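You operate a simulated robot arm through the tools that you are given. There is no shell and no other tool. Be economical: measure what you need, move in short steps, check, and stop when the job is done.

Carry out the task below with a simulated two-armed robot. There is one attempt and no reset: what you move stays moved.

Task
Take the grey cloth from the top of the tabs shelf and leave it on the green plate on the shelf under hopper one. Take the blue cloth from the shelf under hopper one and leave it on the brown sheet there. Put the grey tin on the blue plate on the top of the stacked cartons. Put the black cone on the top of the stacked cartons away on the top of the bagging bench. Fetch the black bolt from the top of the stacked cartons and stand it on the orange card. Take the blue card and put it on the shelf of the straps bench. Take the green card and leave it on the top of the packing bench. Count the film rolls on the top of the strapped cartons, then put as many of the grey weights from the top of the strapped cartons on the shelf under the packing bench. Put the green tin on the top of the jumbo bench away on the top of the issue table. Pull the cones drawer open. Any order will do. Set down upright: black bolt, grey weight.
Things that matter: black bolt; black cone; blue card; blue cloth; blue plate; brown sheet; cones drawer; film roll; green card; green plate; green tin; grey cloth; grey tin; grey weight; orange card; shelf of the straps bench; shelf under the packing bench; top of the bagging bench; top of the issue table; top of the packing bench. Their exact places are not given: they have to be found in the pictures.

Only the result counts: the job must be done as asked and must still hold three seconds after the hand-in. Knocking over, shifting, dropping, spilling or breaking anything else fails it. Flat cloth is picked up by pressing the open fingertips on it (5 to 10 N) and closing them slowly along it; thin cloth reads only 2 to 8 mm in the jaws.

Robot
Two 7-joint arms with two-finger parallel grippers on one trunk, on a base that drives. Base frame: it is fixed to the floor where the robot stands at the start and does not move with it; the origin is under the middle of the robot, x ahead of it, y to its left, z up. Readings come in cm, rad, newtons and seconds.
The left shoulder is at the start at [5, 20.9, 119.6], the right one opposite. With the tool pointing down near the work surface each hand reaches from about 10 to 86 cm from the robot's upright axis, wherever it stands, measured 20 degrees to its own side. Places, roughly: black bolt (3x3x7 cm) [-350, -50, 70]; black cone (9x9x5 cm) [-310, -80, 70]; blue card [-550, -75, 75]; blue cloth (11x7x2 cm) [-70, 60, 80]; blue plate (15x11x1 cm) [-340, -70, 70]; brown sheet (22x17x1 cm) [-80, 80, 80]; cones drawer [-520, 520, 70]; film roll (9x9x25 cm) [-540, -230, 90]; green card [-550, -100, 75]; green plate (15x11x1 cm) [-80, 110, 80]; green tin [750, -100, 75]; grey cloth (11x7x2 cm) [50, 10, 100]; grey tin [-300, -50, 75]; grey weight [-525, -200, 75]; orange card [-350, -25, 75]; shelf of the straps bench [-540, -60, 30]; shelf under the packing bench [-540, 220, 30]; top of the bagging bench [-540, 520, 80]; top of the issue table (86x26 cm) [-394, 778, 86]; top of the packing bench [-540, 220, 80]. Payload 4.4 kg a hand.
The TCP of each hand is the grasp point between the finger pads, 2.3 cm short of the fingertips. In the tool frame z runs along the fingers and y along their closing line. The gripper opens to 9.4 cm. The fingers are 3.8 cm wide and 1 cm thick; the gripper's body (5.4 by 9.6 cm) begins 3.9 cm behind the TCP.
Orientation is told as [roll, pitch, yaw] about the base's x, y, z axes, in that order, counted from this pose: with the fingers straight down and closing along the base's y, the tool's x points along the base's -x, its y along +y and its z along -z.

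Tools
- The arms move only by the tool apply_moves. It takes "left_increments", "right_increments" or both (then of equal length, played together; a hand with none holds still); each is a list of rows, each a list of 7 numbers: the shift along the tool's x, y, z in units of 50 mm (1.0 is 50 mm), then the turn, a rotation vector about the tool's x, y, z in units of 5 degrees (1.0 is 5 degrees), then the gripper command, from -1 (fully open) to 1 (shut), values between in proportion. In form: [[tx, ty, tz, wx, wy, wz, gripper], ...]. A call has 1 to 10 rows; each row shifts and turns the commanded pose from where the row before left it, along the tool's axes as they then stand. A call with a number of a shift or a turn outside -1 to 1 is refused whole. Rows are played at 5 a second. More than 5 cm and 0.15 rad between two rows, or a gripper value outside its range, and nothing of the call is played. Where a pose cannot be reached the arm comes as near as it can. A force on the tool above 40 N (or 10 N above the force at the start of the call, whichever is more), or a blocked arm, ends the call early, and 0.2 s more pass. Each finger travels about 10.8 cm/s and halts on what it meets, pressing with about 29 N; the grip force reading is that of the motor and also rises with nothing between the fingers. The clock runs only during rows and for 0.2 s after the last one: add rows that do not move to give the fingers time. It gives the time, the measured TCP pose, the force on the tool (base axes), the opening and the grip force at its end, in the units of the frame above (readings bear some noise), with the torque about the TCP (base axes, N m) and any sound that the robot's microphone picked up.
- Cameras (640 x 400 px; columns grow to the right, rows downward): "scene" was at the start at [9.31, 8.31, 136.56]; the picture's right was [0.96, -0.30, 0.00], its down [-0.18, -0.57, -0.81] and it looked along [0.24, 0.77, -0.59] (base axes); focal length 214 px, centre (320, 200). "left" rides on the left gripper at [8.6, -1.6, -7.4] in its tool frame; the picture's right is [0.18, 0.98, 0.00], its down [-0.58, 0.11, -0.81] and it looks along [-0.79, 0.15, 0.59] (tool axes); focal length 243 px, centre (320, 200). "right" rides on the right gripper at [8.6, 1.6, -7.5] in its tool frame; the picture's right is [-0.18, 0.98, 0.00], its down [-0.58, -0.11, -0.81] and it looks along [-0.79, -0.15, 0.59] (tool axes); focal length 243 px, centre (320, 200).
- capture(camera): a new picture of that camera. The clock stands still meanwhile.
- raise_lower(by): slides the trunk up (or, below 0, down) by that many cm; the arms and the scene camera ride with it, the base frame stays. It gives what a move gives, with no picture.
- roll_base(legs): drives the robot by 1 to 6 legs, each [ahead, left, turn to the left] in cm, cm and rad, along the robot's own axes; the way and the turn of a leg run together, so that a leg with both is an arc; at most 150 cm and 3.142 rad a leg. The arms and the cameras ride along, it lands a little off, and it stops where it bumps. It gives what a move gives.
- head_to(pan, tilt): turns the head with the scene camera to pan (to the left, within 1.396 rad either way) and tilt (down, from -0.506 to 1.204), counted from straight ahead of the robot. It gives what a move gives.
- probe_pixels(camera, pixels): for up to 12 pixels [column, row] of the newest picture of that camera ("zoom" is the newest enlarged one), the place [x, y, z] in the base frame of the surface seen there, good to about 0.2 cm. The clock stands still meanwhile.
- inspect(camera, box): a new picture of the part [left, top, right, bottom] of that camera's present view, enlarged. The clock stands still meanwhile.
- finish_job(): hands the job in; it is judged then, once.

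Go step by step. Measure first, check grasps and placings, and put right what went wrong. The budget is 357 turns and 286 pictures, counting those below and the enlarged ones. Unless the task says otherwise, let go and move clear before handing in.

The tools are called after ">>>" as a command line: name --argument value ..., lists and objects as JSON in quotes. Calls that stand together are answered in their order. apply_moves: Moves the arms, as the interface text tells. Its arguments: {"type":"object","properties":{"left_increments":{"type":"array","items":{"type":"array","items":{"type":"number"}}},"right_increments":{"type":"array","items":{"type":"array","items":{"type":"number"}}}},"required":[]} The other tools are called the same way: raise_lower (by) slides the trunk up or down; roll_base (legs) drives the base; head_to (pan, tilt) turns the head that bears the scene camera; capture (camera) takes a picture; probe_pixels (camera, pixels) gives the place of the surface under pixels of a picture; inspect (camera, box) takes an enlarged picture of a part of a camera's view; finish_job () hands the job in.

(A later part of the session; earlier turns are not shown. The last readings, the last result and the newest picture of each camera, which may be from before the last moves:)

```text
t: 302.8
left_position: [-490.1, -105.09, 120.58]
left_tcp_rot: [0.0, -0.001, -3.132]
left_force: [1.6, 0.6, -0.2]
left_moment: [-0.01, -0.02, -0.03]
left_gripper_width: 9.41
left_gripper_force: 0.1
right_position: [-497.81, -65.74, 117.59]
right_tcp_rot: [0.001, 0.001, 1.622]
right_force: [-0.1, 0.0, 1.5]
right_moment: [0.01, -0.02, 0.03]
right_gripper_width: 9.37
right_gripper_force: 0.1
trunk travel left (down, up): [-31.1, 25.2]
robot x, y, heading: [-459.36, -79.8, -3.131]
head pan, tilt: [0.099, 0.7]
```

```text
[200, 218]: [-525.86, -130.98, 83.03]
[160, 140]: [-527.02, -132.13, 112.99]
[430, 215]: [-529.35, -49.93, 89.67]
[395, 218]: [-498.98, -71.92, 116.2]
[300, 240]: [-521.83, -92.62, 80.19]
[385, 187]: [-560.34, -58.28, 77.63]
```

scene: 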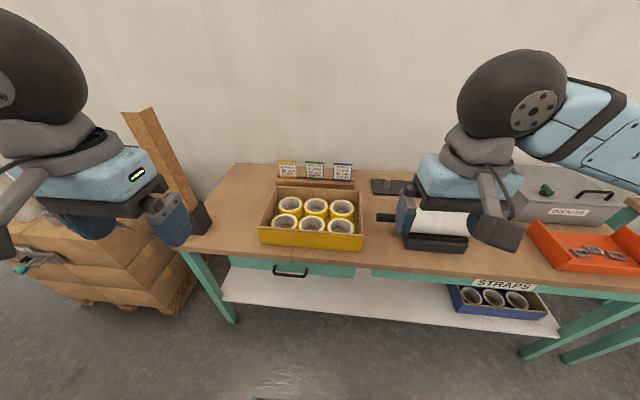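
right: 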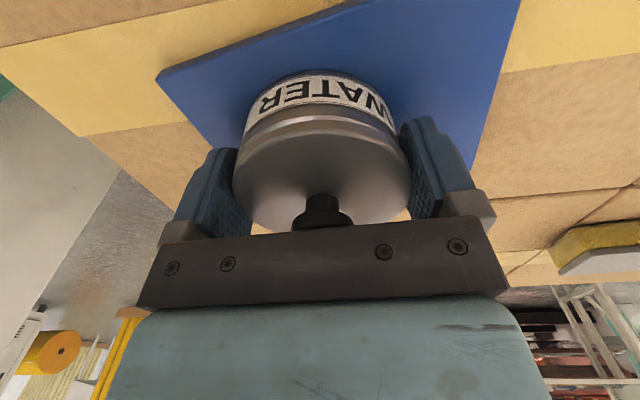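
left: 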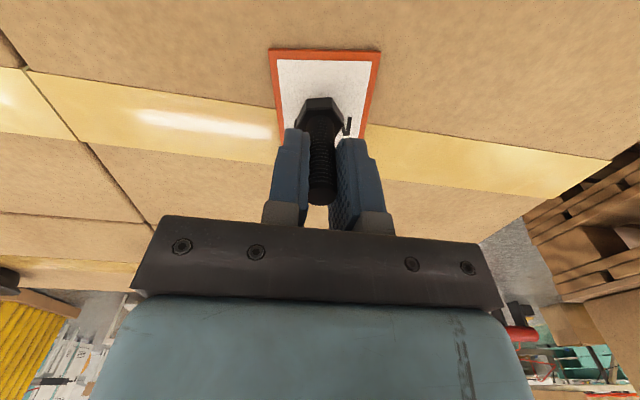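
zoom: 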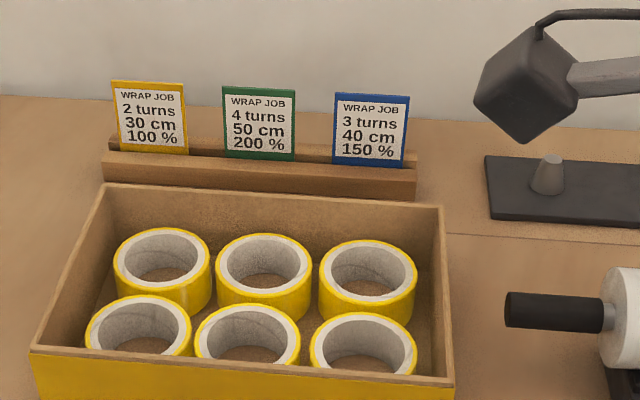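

Blue card centre y≈-79.2, spans z 80–89.8. I'll drive ahead 17 cm, then extend the right hand over the card.

>>> roll_base --legs '[[17, 0, 0]]'

>>> apply_moves --right_increments '[[0.27, 0.85, 0, 0, 0, 0.6, -1], [0.27, 0.85, 0, 0, 0, 0, -1], [0.27, 0.85, 0, 0, 0, 0, -1], [0.27, 0.85, 0, 0, 0, 0, -1], [0.27, 0.85, 0, 0, 0, 0, -1], [0.27, 0.85, 0, 0, 0, 0, -1], [0.27, 0.85, 0, 0, 0, 0, -1], [0.27, 0.85, 0, 0, 0, 0, -1], [0.27, 0.85, 0, 0, 0, 0, -1], [0.27, 0.85, 0, 0, 0, 0, -1]]'

>>> capture --camera "scene"

```text
t: 304.2
left_position: [-506.93, -105.27, 120.41]
left_tcp_rot: [-0.001, 0.0, -3.134]
left_force: [-0.6, 0.3, -0.4]
left_moment: [-0.02, -0.03, 0.02]
left_gripper_width: 9.4
left_gripper_force: 0.0
right_position: [-514.73, -66.01, 117.64]
right_tcp_rot: [0.001, 0.002, 1.622]
right_force: [-0.3, 0.1, 1.0]
right_moment: [0.0, -0.02, 0.06]
right_gripper_width: 9.37
right_gripper_force: 0.0
trunk travel left (down, up): [-31.1, 25.2]
robot x, y, heading: [-476.31, -79.96, -3.131]
head pan, tilt: [0.099, 0.7]
```

```text
t: 306.4
left_position: [-506.76, -105.61, 120.36]
left_tcp_rot: [-0.006, -0.003, -3.133]
left_force: [-0.1, -0.9, 0.4]
left_moment: [0.06, 0.02, 0.0]
left_gripper_width: 9.4
left_gripper_force: 0.1
right_position: [-557.1, -80.02, 117.9]
right_tcp_rot: [0.003, -0.004, 1.574]
right_force: [0.0, 0.5, 0.1]
right_moment: [0.06, 0.01, -0.02]
right_gripper_width: 9.42
right_gripper_force: 0.0
trunk travel left (down, up): [-31.1, 25.2]
robot x, y, heading: [-476.14, -80.08, -3.134]
head pan, tilt: [0.099, 0.7]
```

```text
187 pictures are left
```

scene: 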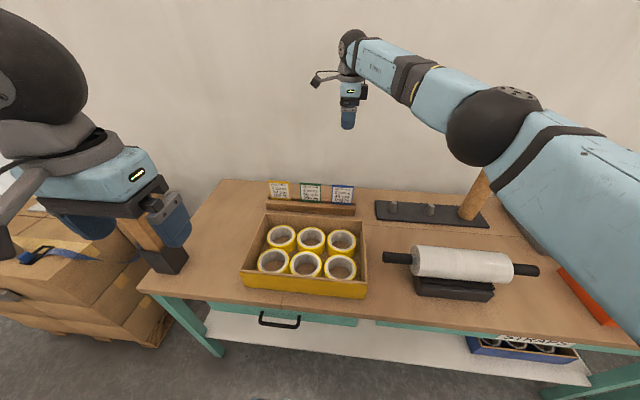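

Reached. There's a second wooden post at (475,195) near the forearm's path; I'll probe it and the arm before lowering.

>>> probe_pixels --camera "scene" --pixels '[[475, 195], [468, 212], [482, 180], [490, 150], [440, 115], [400, 95], [365, 65], [520, 180], [490, 268], [347, 120]]'

```text
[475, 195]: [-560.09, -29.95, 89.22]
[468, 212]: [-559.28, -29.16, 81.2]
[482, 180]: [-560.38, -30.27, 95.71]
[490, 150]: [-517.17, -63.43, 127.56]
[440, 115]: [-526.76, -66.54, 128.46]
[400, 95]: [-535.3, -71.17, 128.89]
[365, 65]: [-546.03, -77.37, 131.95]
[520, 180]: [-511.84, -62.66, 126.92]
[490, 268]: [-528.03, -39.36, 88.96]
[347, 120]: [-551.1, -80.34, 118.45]
```

Post is clear, but the elbow could near the roller if the trunk lowered. I'll lower with the arm instead, first correcting x/y.

>>> apply_moves --right_increments '[[-0.16, 0.58, 0.3, 0, 0, 0, -1], [0, 0, 0.9, 0, 0, 0, -1], [0, 0, 0.9, 0, 0, 0, -1], [0, 0, 0.9, 0, 0, 0, -1], [0, 0, 0.9, 0, 0, 0, -1], [0, 0, 0.6, 0, 0, 0, -1], [0, 0, 0, 0, 0, 0, -1]]'

>>> capture --camera "right"

>>> capture --camera "scene"

```text
t: 308.0
left_position: [-506.85, -105.13, 120.53]
left_tcp_rot: [0.002, -0.001, -3.133]
left_force: [0.1, -0.8, -0.1]
left_moment: [-0.01, -0.01, -0.02]
left_gripper_width: 9.42
left_gripper_force: 0.0
right_position: [-558.28, -78.07, 95.11]
right_tcp_rot: [0.002, 0.001, 1.57]
right_force: [0.3, 0.6, -0.4]
right_moment: [-0.01, 0.01, -0.02]
right_gripper_width: 9.37
right_gripper_force: 0.1
right hand out of reach, approached as far as the arm can: row 1
trunk travel left (down, up): [-31.1, 25.2]
robot x, y, heading: [-476.18, -79.81, -3.135]
head pan, tilt: [0.099, 0.7]
```

```text
186 pictures are left
```

right: 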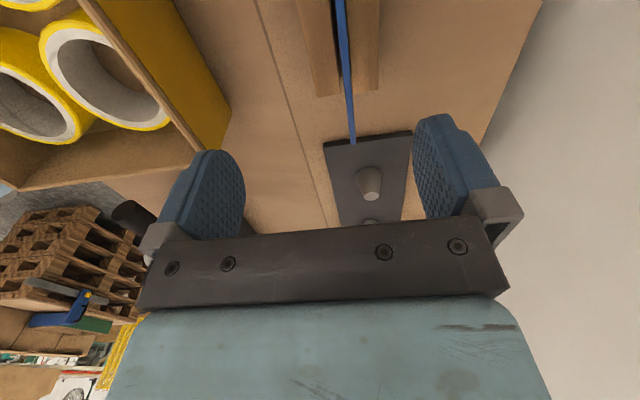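

```text
185 pictures are left
```

scene: 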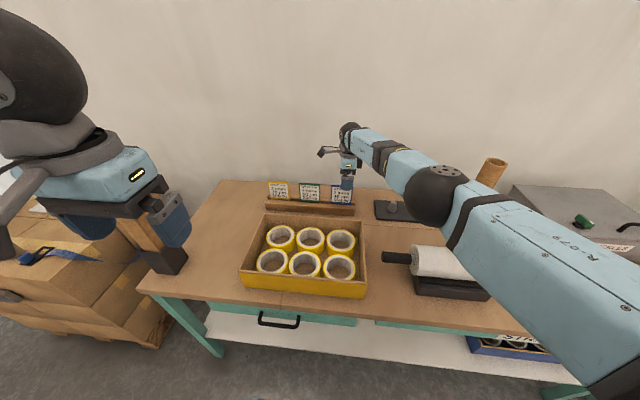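

Lower the remaining 9 cm with correction (-1.7 x, -1.1 y).

>>> apply_moves --right_increments '[[0.22, 0.3, 0.3, 0, 0, 0, -1], [0, 0.04, 0.5, 0, 0, 0, -1], [0, 0, 0.3, 0, 0, 0, -1], [0, 0, 0, 0, 0, 0, -1]]'

>>> capture --camera "right"

```text
t: 309.0
left_position: [-506.8, -105.19, 120.42]
left_tcp_rot: [0.001, -0.002, -3.134]
left_force: [-0.5, -0.3, -0.2]
left_moment: [-0.02, 0.0, 0.0]
left_gripper_width: 9.4
left_gripper_force: 0.2
right_position: [-557.45, -78.27, 91.69]
right_tcp_rot: [0.0, 0.0, 1.571]
right_force: [-0.1, 0.5, 0.1]
right_moment: [-0.03, -0.01, 0.0]
right_gripper_width: 9.38
right_gripper_force: 0.1
right hand out of reach, approached as far as the arm can: row 1, 2, 3
trunk travel left (down, up): [-31.1, 25.2]
robot x, y, heading: [-476.27, -80.08, -3.132]
head pan, tilt: [0.099, 0.7]
```

```text
184 pictures are left
```

right: 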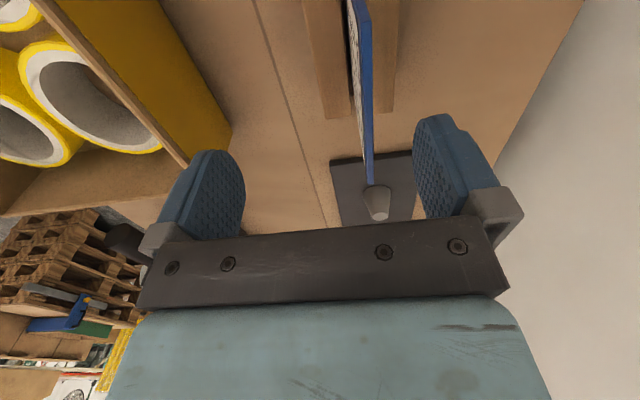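

At the reach limit; base 4 cm ahead, then re-check.

>>> roll_base --legs '[[4.5, 0, 0]]'

>>> apply_moves --right_increments '[[0.16, 0, 0, 0, 0, 0, -1], [0, 0, 0, 0, 0, 0, -1]]'

>>> capture --camera "right"

>>> probe_pixels --camera "right" --pixels '[[369, 182], [365, 150], [362, 100], [355, 20], [360, 60]]'

```text
t: 309.9
left_position: [-511.27, -105.26, 120.33]
left_tcp_rot: [0.001, -0.002, -3.132]
left_force: [-0.7, 0.3, -0.2]
left_moment: [0.03, -0.03, 0.0]
left_gripper_width: 9.4
left_gripper_force: 0.0
right_position: [-561.94, -78.32, 91.77]
right_tcp_rot: [-0.001, 0.0, 1.571]
right_force: [1.0, 0.4, -0.6]
right_moment: [0.0, 0.0, -0.03]
right_gripper_width: 9.39
right_gripper_force: 0.0
trunk travel left (down, up): [-31.1, 25.2]
robot x, y, heading: [-480.92, -79.76, -3.133]
head pan, tilt: [0.099, 0.7]
```

```text
t: 310.5
left_position: [-511.34, -105.21, 120.45]
left_tcp_rot: [0.0, 0.0, -3.132]
left_force: [0.0, 0.1, 0.6]
left_moment: [-0.02, -0.01, 0.01]
left_gripper_width: 9.41
left_gripper_force: 0.0
right_position: [-561.68, -79.23, 91.66]
right_tcp_rot: [-0.001, -0.001, 1.57]
right_force: [-0.3, -0.2, -0.1]
right_moment: [0.0, -0.01, -0.02]
right_gripper_width: 9.4
right_gripper_force: 0.1
trunk travel left (down, up): [-31.1, 25.2]
robot x, y, heading: [-480.76, -80.02, -3.133]
head pan, tilt: [0.099, 0.7]
```

```text
183 pictures are left
```

right: 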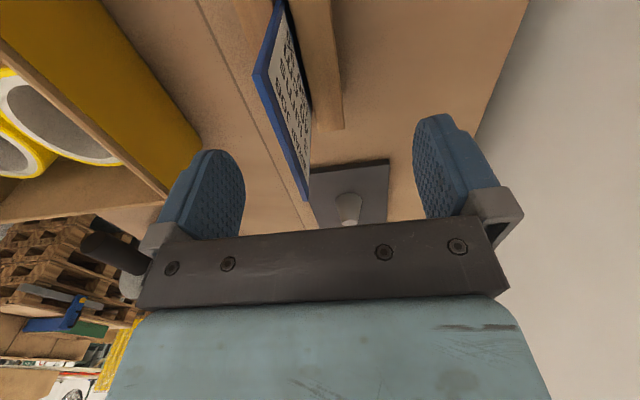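

```text
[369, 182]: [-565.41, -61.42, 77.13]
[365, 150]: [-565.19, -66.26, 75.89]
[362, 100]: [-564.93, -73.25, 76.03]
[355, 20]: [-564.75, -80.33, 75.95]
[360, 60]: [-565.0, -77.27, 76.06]
```

I'll shift back 1.7 cm, lower 5.5 cm and close.

>>> apply_moves --right_increments '[[0, -0.33, 0.1, 0, 0, 0, -1], [0, 0, 0.5, 0, 0, 0, -1], [0, 0, 0.5, 0, 0, 0, -1], [0, 0, 0, 0, 0, 0, -0.3], [0, 0, 0, 0, 0, 0, 0.3], [0, 0, 0, 0, 0, 0, 0.7], [0, 0, 0, 0, 0, 0, 1], [0, 0, 0, 0, 0, 0, 1], [0, 0, 0, 0, 0, 0, 1]]'

>>> capture --camera "right"

```text
t: 312.5
left_position: [-511.29, -105.32, 120.44]
left_tcp_rot: [0.0, -0.001, -3.133]
left_force: [-0.6, -0.5, 0.5]
left_moment: [-0.01, 0.03, 0.01]
left_gripper_width: 9.4
left_gripper_force: 0.2
right_position: [-560.26, -79.35, 86.41]
right_tcp_rot: [0.0, 0.002, 1.571]
right_force: [4.1, -0.6, 0.0]
right_moment: [-0.04, -0.24, -0.04]
right_gripper_width: 0.34
right_gripper_force: 29.0
right hand out of reach, approached as far as the arm can: row 1, 2
trunk travel left (down, up): [-31.1, 25.2]
robot x, y, heading: [-480.76, -80.1, -3.129]
head pan, tilt: [0.099, 0.7]
```

```text
182 pictures are left
```

right: 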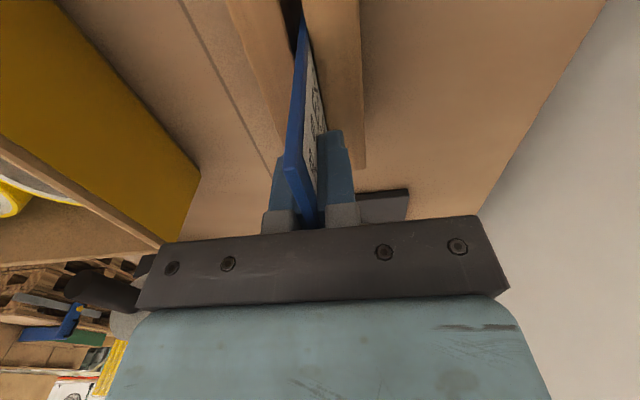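

Card gripped (3.4 mm). Lift straight up 12 cm, then retract toward me.

>>> apply_moves --right_increments '[[0, 0, -0.3, 0, 0, 0, 1], [0, 0, -0.5, 0, 0, 0, 1], [0, 0, -0.5, 0, 0, 0, 1], [0, 0, -0.5, 0, 0, 0, 1], [0, 0, -0.6, 0, 0, 0, 1], [0, -0.8, 0, 0, 0, 0, 1], [0, -0.8, 0, 0, 0, 0, 1], [0, -0.8, 0, 0, 0, 0, 1], [0, -0.8, 0, 0, 0, 0, 1], [0, -0.8, 0, 0, 0, 0, 1]]'

>>> capture --camera "scene"

```text
t: 314.7
left_position: [-511.25, -105.27, 120.5]
left_tcp_rot: [0.0, -0.001, -3.134]
left_force: [0.5, -0.1, -0.2]
left_moment: [0.03, 0.01, 0.01]
left_gripper_width: 9.39
left_gripper_force: 0.0
right_position: [-540.55, -79.0, 98.7]
right_tcp_rot: [0.001, 0.001, 1.571]
right_force: [1.0, -0.6, -0.4]
right_moment: [0.02, 0.02, -0.01]
right_gripper_width: 0.34
right_gripper_force: 28.9
right hand out of reach, approached as far as the arm can: row 2
trunk travel left (down, up): [-31.1, 25.2]
robot x, y, heading: [-480.76, -80.1, -3.137]
head pan, tilt: [0.099, 0.7]
```

```text
181 pictures are left
```

scene: 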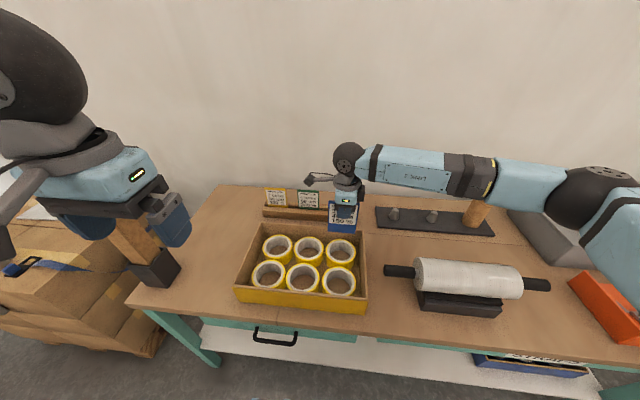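

Card's out. Now green with the left: retract the right hand more and turn the left hand outward 90°.

>>> apply_moves --left_increments '[[0, 0, 0, 0, 0, -1, -1], [0, 0, 0, 0, 0, -1, -1], [0, 0, 0, 0, 0, -1, -1], [0, 0, 0, 0, 0, -1, -1], [0, 0, 0, 0, 0, -1, -1], [0, 0, 0, 0, 0, -1, -1], [0, 0, 0, 0, 0, -1, -1], [0, 0, 0, 0, 0, -1, -1], [0, 0, 0, 0, 0, -1, -1]]' --right_increments '[[-0.5, -0.5, -0.6, 0, 0, 0, 1], [-0.5, -0.5, -0.6, 0, 0, 0, 1], [-0.5, -0.5, -0.6, 0, 0, 0, 1], [-0.5, -0.5, -0.6, 0, 0, 0, 1], [-0.5, -0.5, 0, 0, 0, 0, 1], [-0.5, -0.5, 0, 0, 0, 0, 1], [0, 0, 0, 0, 0, 0, 1], [0, 0, 0, 0, 0, 0, 1], [0, 0, 0, 0, 0, 0, 1]]'

>>> apply_moves --left_increments '[[0, 0, 0, 0, 0, -1, -1], [0, 0, 0, 0, 0, -1, -1], [0, 0, 0, 0, 0, -1, -1], [0, 0, 0, 0, 0, -1, -1], [0, 0, 0, 0, 0, -1, -1], [0, 0, 0, 0, 0, -1, -1], [0, 0, 0, 0, 0, -1, -1], [0, 0, 0, 0, 0, -1, -1], [0, 0, 0, 0, 0, -1, -1]]'

>>> capture --camera "scene"

```text
t: 316.7
left_position: [-511.22, -105.28, 120.46]
left_tcp_rot: [-0.001, -0.001, -2.346]
left_force: [0.6, -1.0, 1.3]
left_moment: [0.0, 0.03, 0.0]
left_gripper_width: 9.42
left_gripper_force: 0.0
right_position: [-525.62, -63.98, 110.54]
right_tcp_rot: [0.001, 0.0, 1.57]
right_force: [-0.1, 0.2, -0.1]
right_moment: [-0.02, -0.02, -0.01]
right_gripper_width: 0.32
right_gripper_force: 29.4
trunk travel left (down, up): [-31.1, 25.2]
robot x, y, heading: [-480.66, -79.9, -3.136]
head pan, tilt: [0.099, 0.7]
```

```text
t: 318.7
left_position: [-511.29, -105.41, 120.47]
left_tcp_rot: [0.002, -0.001, -1.56]
left_force: [1.4, 0.1, 0.0]
left_moment: [-0.02, 0.01, -0.01]
left_gripper_width: 9.4
left_gripper_force: 0.0
right_position: [-525.65, -64.05, 110.56]
right_tcp_rot: [0.0, 0.0, 1.571]
right_force: [-0.8, 0.3, 0.1]
right_moment: [0.0, 0.01, -0.01]
right_gripper_width: 0.34
right_gripper_force: 29.0
trunk travel left (down, up): [-31.1, 25.2]
robot x, y, heading: [-480.37, -79.93, -3.137]
head pan, tilt: [0.099, 0.7]
```

```text
180 pictures are left
```

scene: 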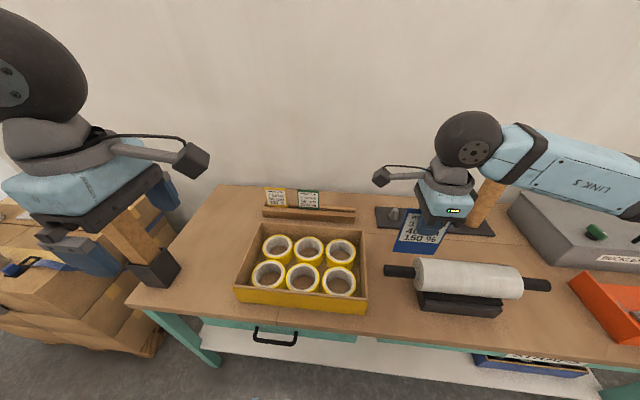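

I'll extend the left hand over the green card (-560,-92.6).

>>> apply_moves --left_increments '[[0.4, -0.85, 0, 0, 0, 0, -1], [0.4, -0.85, 0, 0, 0, 0, -1], [0.4, -0.85, 0, 0, 0, 0, -1], [0.4, -0.85, 0, 0, 0, 0, -1], [0.4, -0.85, 0, 0, 0, 0, -1], [0.4, -0.85, 0, 0, 0, 0, -1], [0.16, -0.9, 0, 0, 0, 0, -1], [0, -0.9, 0, 0, 0, 0, -1], [0, -0.9, 0, 0, 0, 0, -1], [0, -0.9, 0.2, 0, 0, 0, -1]]'

>>> apply_moves --left_increments '[[0, -0.2, 0.9, 0, 0, 0, -1], [0, 0, 0.9, 0, 0, 0, -1], [0, 0, 0.9, 0, 0, 0, -1], [0, 0, 0.9, 0, 0, 0, -1], [0, 0, 0.9, 0, 0, 0, -1], [0, 0, 0.8, 0, 0, 0, -1], [0, 0, 0, 0, 0, 0, -1]]'

>>> capture --camera "left"

>>> capture --camera "scene"

```text
t: 320.9
left_position: [-547.61, -102.57, 119.65]
left_tcp_rot: [-0.001, 0.002, -1.56]
left_force: [-0.3, 0.1, -0.3]
left_moment: [0.04, -0.03, 0.05]
left_gripper_width: 9.39
left_gripper_force: 0.0
left hand out of reach, approached as far as the arm can: row 6, 7, 8, 9, 10
right_position: [-525.74, -64.04, 110.52]
right_tcp_rot: [-0.002, -0.001, 1.571]
right_force: [-0.1, 0.3, -0.5]
right_moment: [0.01, 0.0, -0.01]
right_gripper_width: 0.32
right_gripper_force: 28.3
trunk travel left (down, up): [-31.1, 25.2]
robot x, y, heading: [-480.82, -80.35, -3.131]
head pan, tilt: [0.099, 0.7]
```

```text
t: 322.5
left_position: [-542.58, -108.13, 97.0]
left_tcp_rot: [-0.001, -0.001, -1.562]
left_force: [0.0, -0.7, -0.4]
left_moment: [0.01, 0.0, 0.02]
left_gripper_width: 9.38
left_gripper_force: 0.0
left hand out of reach, approached as far as the arm can: row 1, 2, 3, 4, 5, 6
right_position: [-525.62, -63.97, 110.61]
right_tcp_rot: [0.001, 0.002, 1.569]
right_force: [0.9, 0.5, -0.3]
right_moment: [-0.01, -0.02, 0.01]
right_gripper_width: 0.35
right_gripper_force: 28.7
trunk travel left (down, up): [-31.1, 25.2]
robot x, y, heading: [-480.84, -80.05, -3.133]
head pan, tilt: [0.099, 0.7]
```

```text
179 pictures are left
```

left: 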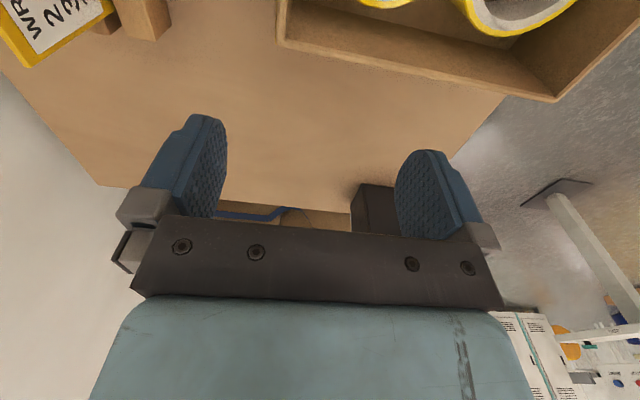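

```text
178 pictures are left
```

scene: 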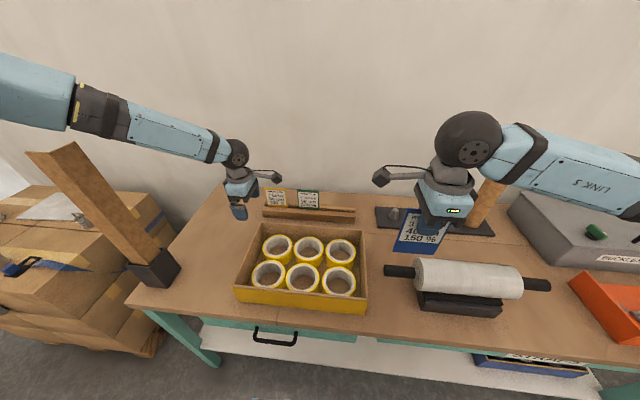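

The left arm reaches its limit with the elbow out near the post, so I'll withdraw the left hand (up, then back) and use the right for green later.

>>> apply_moves --left_increments '[[0, 0, -0.9, 0, 0, 0, -1], [0, 0, -0.9, 0, 0, 0, -1], [0, 0, -0.9, 0, 0, 0, -1], [0, 0, -0.9, 0, 0, 0, -1], [0, 0, -0.9, 0, 0, 0, -1], [0, 0.7, 0, 0, 0, 0, -1], [0, 0.8, 0, 0, 0, 0, -1], [0, 0.8, 0, 0, 0, 0, -1], [0, 0.8, 0, 0, 0, 0, -1], [0, 0.8, 0, 0, 0, 0, -1]]'

>>> capture --camera "scene"

```text
t: 324.7
left_position: [-522.81, -107.9, 119.19]
left_tcp_rot: [-0.005, 0.0, -1.562]
left_force: [0.1, 0.1, -0.6]
left_moment: [-0.04, 0.07, 0.01]
left_gripper_width: 9.41
left_gripper_force: 0.0
right_position: [-525.45, -63.86, 110.53]
right_tcp_rot: [0.002, 0.001, 1.573]
right_force: [0.3, 0.9, 0.5]
right_moment: [-0.04, 0.03, 0.04]
right_gripper_width: 0.35
right_gripper_force: 28.4
trunk travel left (down, up): [-31.1, 25.2]
robot x, y, heading: [-480.48, -79.95, -3.131]
head pan, tilt: [0.099, 0.7]
```

```text
177 pictures are left
```

scene: 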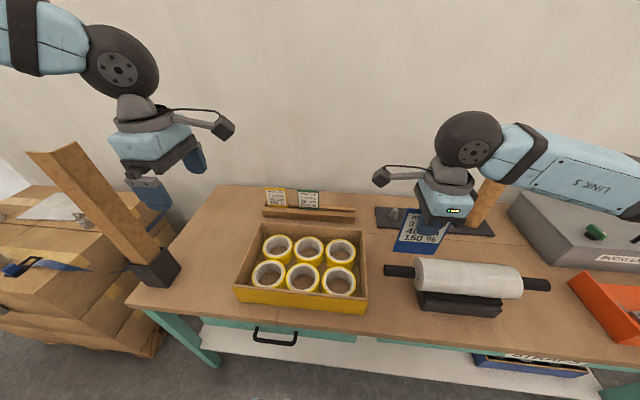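

I'll pull the left hand further back, then retreat the base 22 cm to bring the card in front of the bench and lower the trunk.

>>> apply_moves --left_increments '[[0, 0.8, 0, 0, 0, 1, -1], [0, 0.8, 0, 0, 0, 1, -1], [0, 0.5, 0, 0, 0, 1, -1], [0, 0, 0, 0, 0, 1, -1], [0, 0, 0, 0, 0, 1, -1], [0, 0, 0, 0, 0, 1, -1], [0, 0, 0, 0, 0, 1, -1], [0, 0, 0, 0, 0, 1, -1], [0, 0, 0, 0, 0, 1, -1]]'

>>> roll_base --legs '[[-22, 0, 0]]'

>>> raise_lower --by -30

>>> head_to --pan -0.1 --tilt 0.9

>>> capture --camera "scene"

```text
t: 326.7
left_position: [-512.61, -108.46, 119.46]
left_tcp_rot: [-0.003, 0.0, -2.349]
left_force: [0.0, -0.1, 0.7]
left_moment: [0.03, 0.0, 0.0]
left_gripper_width: 9.39
left_gripper_force: 0.1
right_position: [-525.71, -64.16, 110.62]
right_tcp_rot: [0.001, 0.001, 1.57]
right_force: [-0.3, 0.2, 0.1]
right_moment: [0.03, 0.03, 0.0]
right_gripper_width: 0.32
right_gripper_force: 29.5
trunk travel left (down, up): [-31.1, 25.2]
robot x, y, heading: [-480.37, -79.92, -3.131]
head pan, tilt: [0.099, 0.7]
```

```text
t: 328.4
left_position: [-490.59, -108.44, 119.4]
left_tcp_rot: [0.0, 0.0, -2.339]
left_force: [0.0, 0.9, 0.1]
left_moment: [0.02, 0.01, 0.0]
left_gripper_width: 9.38
left_gripper_force: 0.0
right_position: [-504.07, -64.18, 110.5]
right_tcp_rot: [0.001, 0.001, 1.58]
right_force: [0.4, 0.2, -0.6]
right_moment: [0.0, 0.04, -0.02]
right_gripper_width: 0.34
right_gripper_force: 28.7
trunk travel left (down, up): [-31.1, 25.2]
robot x, y, heading: [-458.72, -79.7, -3.127]
head pan, tilt: [0.099, 0.7]
```

```text
t: 331.4
left_position: [-490.49, -108.53, 89.34]
left_tcp_rot: [0.0, 0.001, -2.338]
left_force: [-0.4, -0.2, 0.3]
left_moment: [-0.01, -0.02, -0.05]
left_gripper_width: 9.4
left_gripper_force: 0.2
right_position: [-504.03, -64.15, 80.61]
right_tcp_rot: [0.0, 0.0, 1.581]
right_force: [0.2, 0.2, -0.5]
right_moment: [0.01, -0.01, 0.05]
right_gripper_width: 0.33
right_gripper_force: 29.3
trunk travel left (down, up): [-1.1, 55.2]
robot x, y, heading: [-458.72, -79.24, -3.124]
head pan, tilt: [0.099, 0.7]
```

```text
t: 332.1
left_position: [-490.58, -108.41, 89.45]
left_tcp_rot: [0.0, 0.0, -2.339]
left_force: [-0.5, -0.3, -0.5]
left_moment: [0.01, -0.01, 0.0]
left_gripper_width: 9.39
left_gripper_force: 0.1
right_position: [-503.94, -64.23, 80.63]
right_tcp_rot: [-0.001, -0.001, 1.581]
right_force: [0.1, 1.1, -0.8]
right_moment: [0.03, -0.02, -0.02]
right_gripper_width: 0.31
right_gripper_force: 28.7
trunk travel left (down, up): [-1.1, 55.2]
robot x, y, heading: [-459.1, -79.73, -3.125]
head pan, tilt: [-0.099, 0.901]
```

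```text
176 pictures are left
```

scene: 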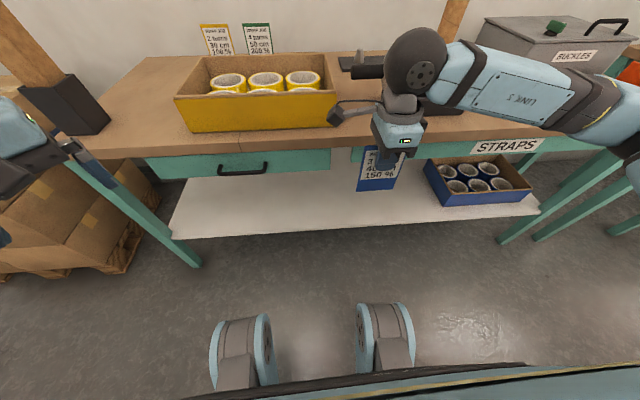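

Front wheels are visible at (240,350),(385,335). I'll probe them for footprint and check the right forearm.

>>> probe_pixels --camera "scene" --pixels '[[265, 320], [385, 308], [250, 320], [600, 110], [520, 85], [450, 65], [245, 172], [300, 165], [370, 150], [360, 230], [450, 200], [400, 155]]'

```text
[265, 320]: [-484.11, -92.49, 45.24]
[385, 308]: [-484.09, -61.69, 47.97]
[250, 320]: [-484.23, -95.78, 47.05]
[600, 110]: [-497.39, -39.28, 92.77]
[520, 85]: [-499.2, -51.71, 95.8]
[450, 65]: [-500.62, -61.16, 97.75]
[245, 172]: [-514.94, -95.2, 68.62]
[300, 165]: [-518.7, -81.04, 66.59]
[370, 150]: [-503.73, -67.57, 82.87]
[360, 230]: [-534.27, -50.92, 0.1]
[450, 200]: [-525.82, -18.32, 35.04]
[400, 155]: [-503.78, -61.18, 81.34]
```

The front of my base is only ~25 cm ahead of the axis. Now I'll lower the card in front of the bench to z≈42.

>>> apply_moves --right_increments '[[0, -0.2, 0.8, 0, 0, 0, 1], [0, -0.2, 0.8, 0, 0, 0, 1], [0, 0, 0.9, 0, 0, 0, 1], [0, 0, 0.9, 0, 0, 0, 1], [0, 0, 0.9, 0, 0, 0, 1], [0, 0, 0.9, 0, 0, 0, 1], [0, 0, 0.9, 0, 0, 0, 1], [0, 0, 0.9, 0, 0, 0, 1], [0, 0, 0.5, 0, 0, 0, 1]]'

>>> capture --camera "scene"

```text
t: 334.1
left_position: [-490.58, -108.49, 89.42]
left_tcp_rot: [0.001, 0.001, -2.34]
left_force: [0.2, 0.5, 0.6]
left_moment: [-0.02, -0.05, 0.0]
left_gripper_width: 9.42
left_gripper_force: 0.1
right_position: [-502.16, -63.94, 43.34]
right_tcp_rot: [0.0, -0.001, 1.58]
right_force: [0.2, 0.3, -0.8]
right_moment: [0.02, -0.03, 0.0]
right_gripper_width: 0.33
right_gripper_force: 29.3
trunk travel left (down, up): [-1.1, 55.2]
robot x, y, heading: [-458.81, -79.64, -3.124]
head pan, tilt: [-0.099, 0.901]
```

```text
175 pictures are left
```

scene: 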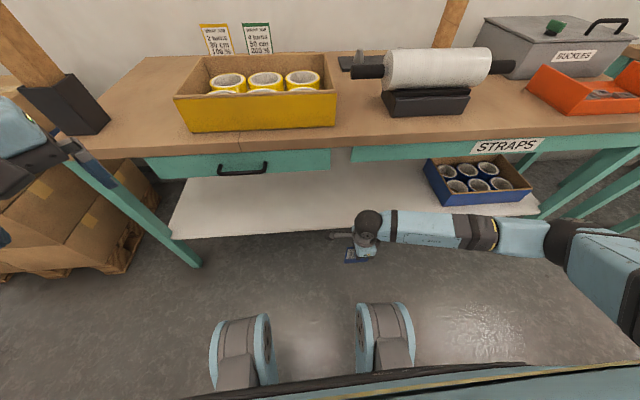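

Works. Now tilt the tool 60° forward about the TCP.

>>> apply_moves --right_increments '[[0, 0, 0, -1, 0, 0, 1], [0, 0, 0, -1, 0, 0, 1], [0, 0, 0, -1, 0, 0, 1], [0, 0, 0, -1, 0, 0, 1], [0, 0, 0, -1, 0, 0, 1], [0, 0, 0, -1, 0, 0, 1]]'

>>> apply_moves --right_increments '[[0, 0, 0, -1, 0, 0, 1], [0, 0, 0, -1, 0, 0, 1], [0, 0, 0, -1, 0, 0, 1], [0, 0, 0, -1, 0, 0, 1], [0, 0, 0, -1, 0, 0, 1], [0, 0, 0, -1, 0, 0, 1]]'

>>> capture --camera "scene"

```text
t: 335.5
left_position: [-490.52, -108.53, 89.35]
left_tcp_rot: [-0.002, 0.0, -2.337]
left_force: [-0.7, -0.7, -0.3]
left_moment: [0.05, -0.02, 0.01]
left_gripper_width: 9.37
left_gripper_force: 0.1
right_position: [-502.24, -64.21, 43.34]
right_tcp_rot: [0.529, 0.001, 1.578]
right_force: [-1.1, 0.4, 0.1]
right_moment: [0.03, -0.08, 0.01]
right_gripper_width: 0.34
right_gripper_force: 29.5
trunk travel left (down, up): [-1.1, 55.2]
robot x, y, heading: [-459.17, -79.68, -3.126]
head pan, tilt: [-0.099, 0.901]
```

```text
t: 336.9
left_position: [-490.49, -108.5, 89.43]
left_tcp_rot: [0.001, 0.0, -2.339]
left_force: [0.4, 0.3, 0.1]
left_moment: [0.0, 0.01, 0.0]
left_gripper_width: 9.42
left_gripper_force: 0.0
right_position: [-504.11, -74.76, 49.42]
right_tcp_rot: [1.044, -0.002, 1.572]
right_force: [0.0, -0.9, 0.1]
right_moment: [0.0, -0.01, 0.04]
right_gripper_width: 0.33
right_gripper_force: 29.7
right hand out of reach, approached as far as the arm can: row 2, 3, 4, 5, 6
trunk travel left (down, up): [-1.1, 55.2]
robot x, y, heading: [-458.99, -79.54, -3.122]
head pan, tilt: [-0.099, 0.901]
```

```text
174 pictures are left
```

scene: 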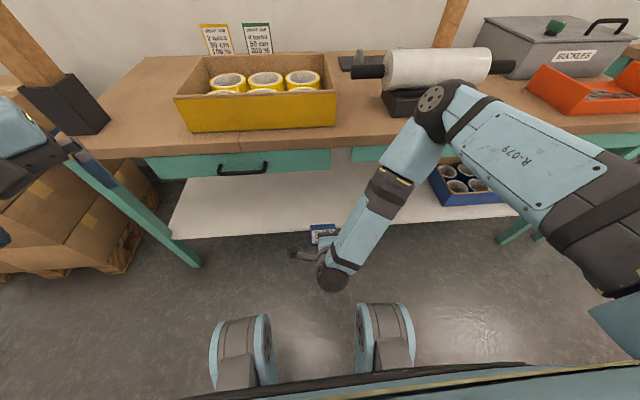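

Elbow is now up near the bench edge at (435,105). I'll probe it before going on.

>>> probe_pixels --camera "scene" --pixels '[[435, 105], [418, 115], [430, 85], [400, 150], [335, 270], [320, 232], [410, 60], [415, 130], [390, 190]]'

>>> capture --camera "right"

```text
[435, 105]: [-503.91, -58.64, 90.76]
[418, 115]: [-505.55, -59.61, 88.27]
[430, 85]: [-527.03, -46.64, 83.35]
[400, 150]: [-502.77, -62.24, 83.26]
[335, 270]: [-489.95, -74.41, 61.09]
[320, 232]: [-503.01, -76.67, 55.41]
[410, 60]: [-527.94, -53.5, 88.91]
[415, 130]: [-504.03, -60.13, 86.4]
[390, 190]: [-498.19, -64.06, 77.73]
```

```text
173 pictures are left
```

right: 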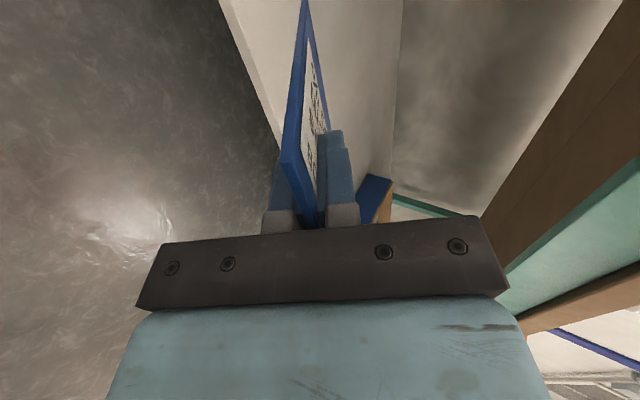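

Elbow front is at x≈-506, 11 cm from the bench. I'll back the base 15 cm and stretch the arm, which lowers the elbow.

>>> roll_base --legs '[[-15, 0, 0]]'

>>> apply_moves --right_increments '[[0, 0.4, 0.692, 0, 0, 0, 1], [0, 0.4, 0.692, 0, 0, 0, 1], [0, 0.4, 0.692, 0, 0, 0, 1], [0, 0.4, 0.692, 0, 0, 0, 1], [0, 0.4, 0.692, 0, 0, 0, 1], [0, 0, 0, 0, 0, 0, 1]]'

>>> capture --camera "scene"

```text
t: 338.3
left_position: [-475.83, -108.1, 89.31]
left_tcp_rot: [-0.001, -0.002, -2.34]
left_force: [0.2, -0.6, 0.3]
left_moment: [-0.01, 0.01, 0.0]
left_gripper_width: 9.4
left_gripper_force: 0.1
right_position: [-489.51, -74.52, 49.37]
right_tcp_rot: [1.043, -0.002, 1.571]
right_force: [-0.3, 0.5, 0.4]
right_moment: [0.01, 0.0, 0.03]
right_gripper_width: 0.33
right_gripper_force: 28.7
trunk travel left (down, up): [-1.1, 55.2]
robot x, y, heading: [-444.02, -79.44, -3.125]
head pan, tilt: [-0.099, 0.901]
```

```text
t: 339.7
left_position: [-475.85, -108.19, 89.38]
left_tcp_rot: [0.0, 0.001, -2.339]
left_force: [0.3, 1.1, -0.6]
left_moment: [-0.05, 0.01, 0.02]
left_gripper_width: 9.41
left_gripper_force: 0.1
right_position: [-509.45, -74.26, 49.63]
right_tcp_rot: [1.043, -0.002, 1.572]
right_force: [0.2, -1.1, -0.1]
right_moment: [0.0, -0.03, -0.03]
right_gripper_width: 0.32
right_gripper_force: 29.1
trunk travel left (down, up): [-1.1, 55.2]
robot x, y, heading: [-443.95, -79.4, -3.124]
head pan, tilt: [-0.099, 0.901]
```

```text
172 pictures are left
```

scene: 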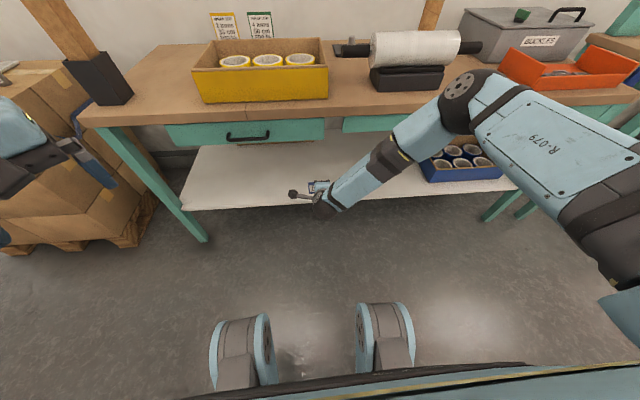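

Elbow's now lower. Continue: lower to z≈41 and forward 12 cm over the shelf.

>>> apply_moves --right_increments '[[0, -0.09, 0.745, 0, 0, 0, 1], [0, -0.09, 0.745, 0, 0, 0, 1], [0, -0.09, 0.745, 0, 0, 0, 1], [0, -0.09, 0.745, 0, 0, 0, 1], [0, 0, 0, 0, 0, 0, 1]]'

>>> capture --camera "scene"

>>> capture --camera "right"

```text
t: 340.9
left_position: [-475.86, -108.06, 89.3]
left_tcp_rot: [-0.001, 0.001, -2.338]
left_force: [-0.2, 0.2, -0.5]
left_moment: [-0.03, 0.0, 0.01]
left_gripper_width: 9.37
left_gripper_force: 0.1
right_position: [-521.47, -74.28, 40.25]
right_tcp_rot: [1.043, -0.001, 1.572]
right_force: [0.3, -0.4, 0.2]
right_moment: [0.0, -0.01, 0.05]
right_gripper_width: 0.34
right_gripper_force: 28.9
trunk travel left (down, up): [-1.1, 55.2]
robot x, y, heading: [-444.0, -79.64, -3.124]
head pan, tilt: [-0.099, 0.901]
```

```text
171 pictures are left
```

scene: 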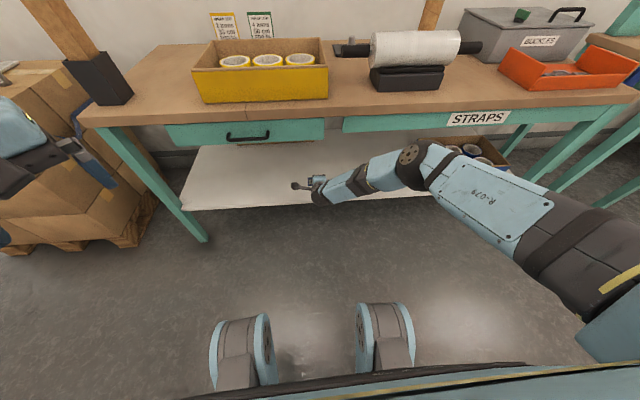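

```text
170 pictures are left
```

right: 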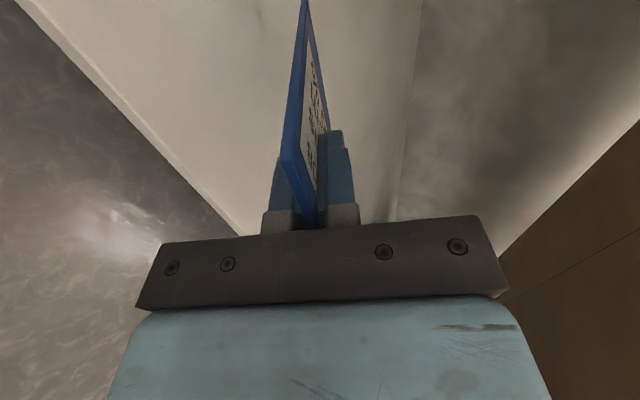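

Extend 8 cm more by arm, then probe the elbow's clearance.

>>> apply_moves --right_increments '[[0, 0.4, 0.69, 0, 0, 0, 1], [0, 0.4, 0.69, 0, 0, 0, 1], [0, -0.3, 0.17, 0, 0, 0, 1], [0, 0, 0, 0, 0, 0, 1]]'

>>> capture --camera "scene"

>>> probe_pixels --camera "scene" --pixels '[[412, 155], [405, 170], [420, 175], [380, 170], [350, 185], [318, 183], [260, 205], [300, 150]]'

```text
t: 341.9
left_position: [-475.81, -108.15, 89.39]
left_tcp_rot: [0.001, 0.001, -2.339]
left_force: [0.1, -0.5, -0.8]
left_moment: [-0.01, 0.01, 0.0]
left_gripper_width: 9.38
left_gripper_force: 0.0
right_position: [-528.6, -74.32, 40.36]
right_tcp_rot: [1.041, -0.005, 1.573]
right_force: [0.0, 0.9, -0.2]
right_moment: [0.02, 0.0, 0.0]
right_gripper_width: 0.33
right_gripper_force: 28.8
right hand out of reach, approached as far as the arm can: row 2, 3
trunk travel left (down, up): [-1.1, 55.2]
robot x, y, heading: [-444.05, -79.52, -3.129]
head pan, tilt: [-0.099, 0.901]
```

```text
169 pictures are left
```

scene: 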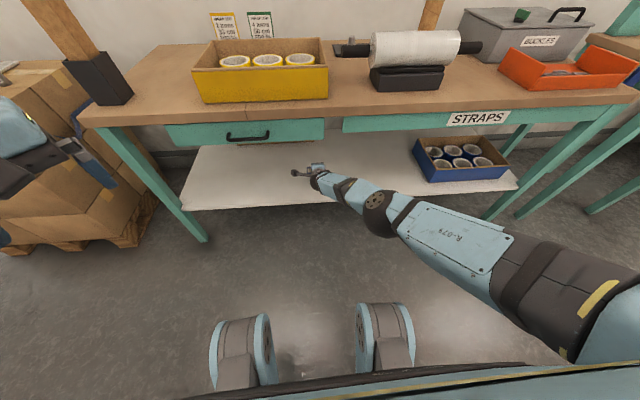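

```text
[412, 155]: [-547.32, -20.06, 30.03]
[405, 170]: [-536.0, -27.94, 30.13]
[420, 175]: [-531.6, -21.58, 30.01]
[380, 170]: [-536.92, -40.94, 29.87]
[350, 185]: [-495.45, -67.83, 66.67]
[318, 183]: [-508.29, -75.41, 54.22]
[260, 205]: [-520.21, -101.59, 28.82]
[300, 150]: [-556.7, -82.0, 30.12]
```

Arm is straight with a low elbow. I'll drive ahead 11 cm to bring the card well over the shelf.

>>> roll_base --legs '[[11, 0, 0]]'

>>> apply_moves --right_increments '[[0, -0.35, 0.2, 0, 0, 0, 1], [0, -0.3, 0.17, 0, 0, 0, 1], [0, 0, 0, 0, 0, 0, 1]]'

>>> capture --camera "scene"

>>> capture --camera "right"

```text
t: 343.1
left_position: [-486.92, -108.26, 89.36]
left_tcp_rot: [0.0, 0.0, -2.342]
left_force: [0.4, 0.4, 0.3]
left_moment: [0.02, -0.01, -0.02]
left_gripper_width: 9.41
left_gripper_force: 0.1
right_position: [-539.52, -74.27, 40.27]
right_tcp_rot: [1.043, -0.003, 1.571]
right_force: [-0.3, 0.0, -0.2]
right_moment: [0.0, -0.01, 0.01]
right_gripper_width: 0.31
right_gripper_force: 29.7
trunk travel left (down, up): [-1.1, 55.2]
robot x, y, heading: [-454.87, -79.91, -3.13]
head pan, tilt: [-0.099, 0.901]
```

```text
t: 343.9
left_position: [-486.95, -108.16, 89.28]
left_tcp_rot: [0.0, 0.0, -2.342]
left_force: [0.4, -0.1, 0.3]
left_moment: [0.01, 0.04, 0.0]
left_gripper_width: 9.39
left_gripper_force: 0.1
right_position: [-537.84, -73.61, 37.8]
right_tcp_rot: [1.044, -0.003, 1.57]
right_force: [-1.0, 0.6, -0.8]
right_moment: [-0.01, -0.01, 0.0]
right_gripper_width: 0.33
right_gripper_force: 29.1
right hand out of reach, approached as far as the arm can: row 1, 2
trunk travel left (down, up): [-1.1, 55.2]
robot x, y, heading: [-455.8, -79.63, -3.131]
head pan, tilt: [-0.099, 0.901]
```

```text
168 pictures are left
```

scene: 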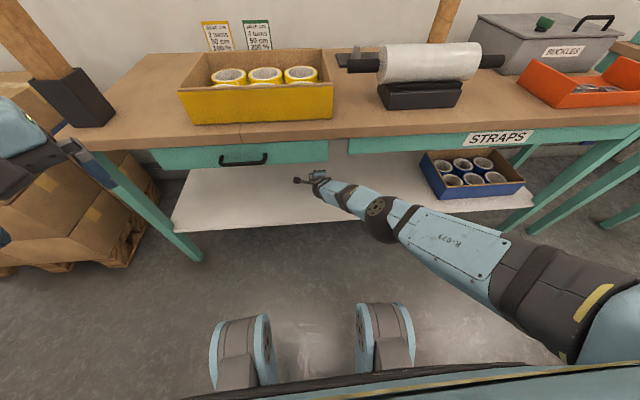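

```text
167 pictures are left
```

right: 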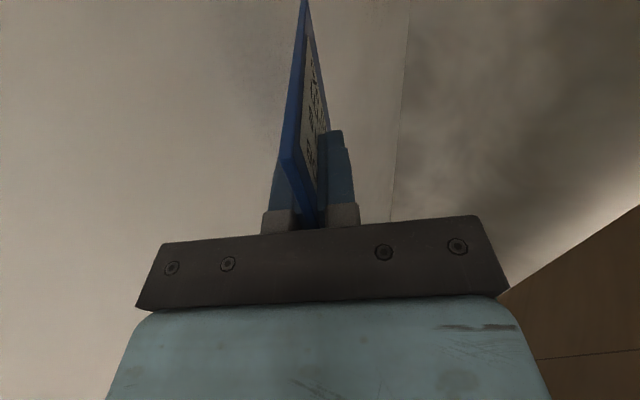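

Card's far edge is ~3.5 cm above the shelf, well inside. Lower the trunk the last 1 cm and release.

>>> raise_lower --by -1

>>> apply_moves --right_increments '[[0, -0.2, 0.1, 0, 0, 0, 1], [0, 0, 0, 0, 0, 0, 0.85], [0, 0, 0, 0, 0, 0, 0.6], [0, 0, 0, 0, 0, 0, 0.3], [0, 0, 0, 0, 0, 0, 0.0], [0, 0, 0, 0, 0, 0, 0.0]]'

>>> capture --camera "right"

```text
t: 344.5
left_position: [-486.93, -108.28, 88.4]
left_tcp_rot: [0.001, -0.002, -2.342]
left_force: [-0.5, -0.4, 0.3]
left_moment: [0.04, 0.03, 0.0]
left_gripper_width: 9.41
left_gripper_force: 0.1
right_position: [-537.77, -73.74, 36.63]
right_tcp_rot: [1.043, -0.003, 1.568]
right_force: [0.1, 0.4, 0.3]
right_moment: [-0.03, 0.01, 0.04]
right_gripper_width: 0.33
right_gripper_force: 28.7
trunk travel left (down, up): [-0.1, 56.2]
robot x, y, heading: [-455.12, -79.72, -3.126]
head pan, tilt: [-0.099, 0.901]
```

```text
t: 345.9
left_position: [-486.97, -108.23, 88.38]
left_tcp_rot: [0.0, 0.0, -2.342]
left_force: [-0.3, 0.2, 1.1]
left_moment: [-0.01, -0.03, 0.02]
left_gripper_width: 9.4
left_gripper_force: 0.0
right_position: [-537.26, -73.38, 35.89]
right_tcp_rot: [1.042, -0.004, 1.568]
right_force: [-0.1, -0.2, 0.3]
right_moment: [0.0, 0.0, 0.01]
right_gripper_width: 4.7
right_gripper_force: 0.1
right hand out of reach, approached as far as the arm can: row 1
trunk travel left (down, up): [-0.1, 56.2]
robot x, y, heading: [-455.24, -79.78, -3.126]
head pan, tilt: [-0.099, 0.901]
```

```text
166 pictures are left
```

right: 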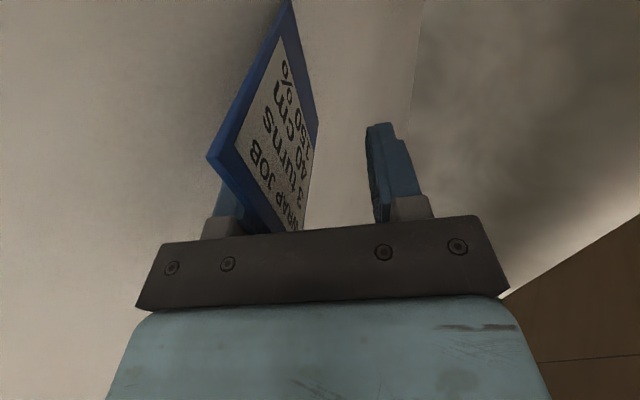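

The card rests on the lower finger with its far edge on the shelf. I'll open a bit more and slide the hand straight back.

>>> apply_moves --right_increments '[[0, 0, 0, 0, 0, 0, -0.3], [0, 0, 0, 0, 0, 0, -0.3], [0, -0.1, -0.173, 0, 0, 0, -0.3], [0, -0.2, -0.346, 0, 0, 0, -0.3], [0, -0.3, -0.52, 0, 0, 0, -0.3], [0, -0.4, -0.69, 0, 0, 0, -0.3], [0, -0.4, -0.69, 0, 0, 0, -0.3], [0, 0, 0, 0, 0, 0, -0.3]]'

>>> capture --camera "right"

>>> capture --camera "scene"

```text
t: 347.7
left_position: [-486.97, -108.29, 88.38]
left_tcp_rot: [-0.001, 0.002, -2.342]
left_force: [0.4, -0.3, -0.5]
left_moment: [0.0, 0.0, 0.01]
left_gripper_width: 9.4
left_gripper_force: 0.1
right_position: [-524.59, -75.84, 37.19]
right_tcp_rot: [1.028, -0.012, 1.553]
right_force: [0.2, 0.6, -0.1]
right_moment: [0.0, 0.02, -0.02]
right_gripper_width: 6.11
right_gripper_force: 0.1
right hand out of reach, approached as far as the arm can: row 6, 7
trunk travel left (down, up): [-0.1, 56.2]
robot x, y, heading: [-455.37, -79.88, -3.126]
head pan, tilt: [-0.099, 0.901]
```

```text
165 pictures are left
```

right: 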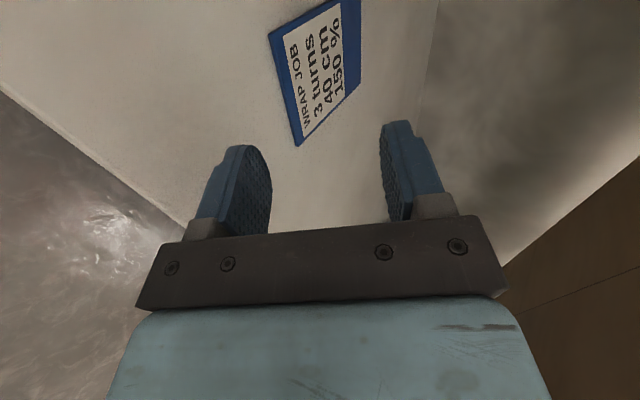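

```text
164 pictures are left
```

scene: 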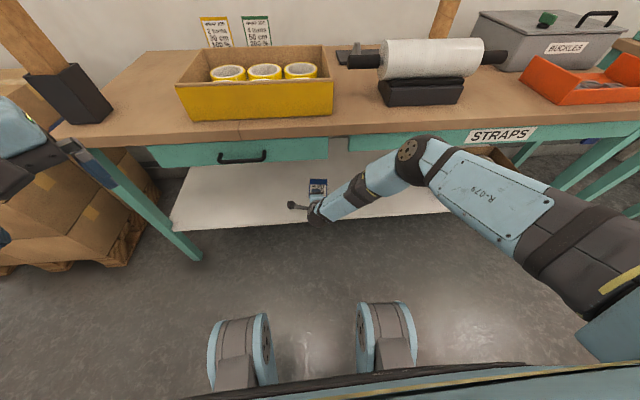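

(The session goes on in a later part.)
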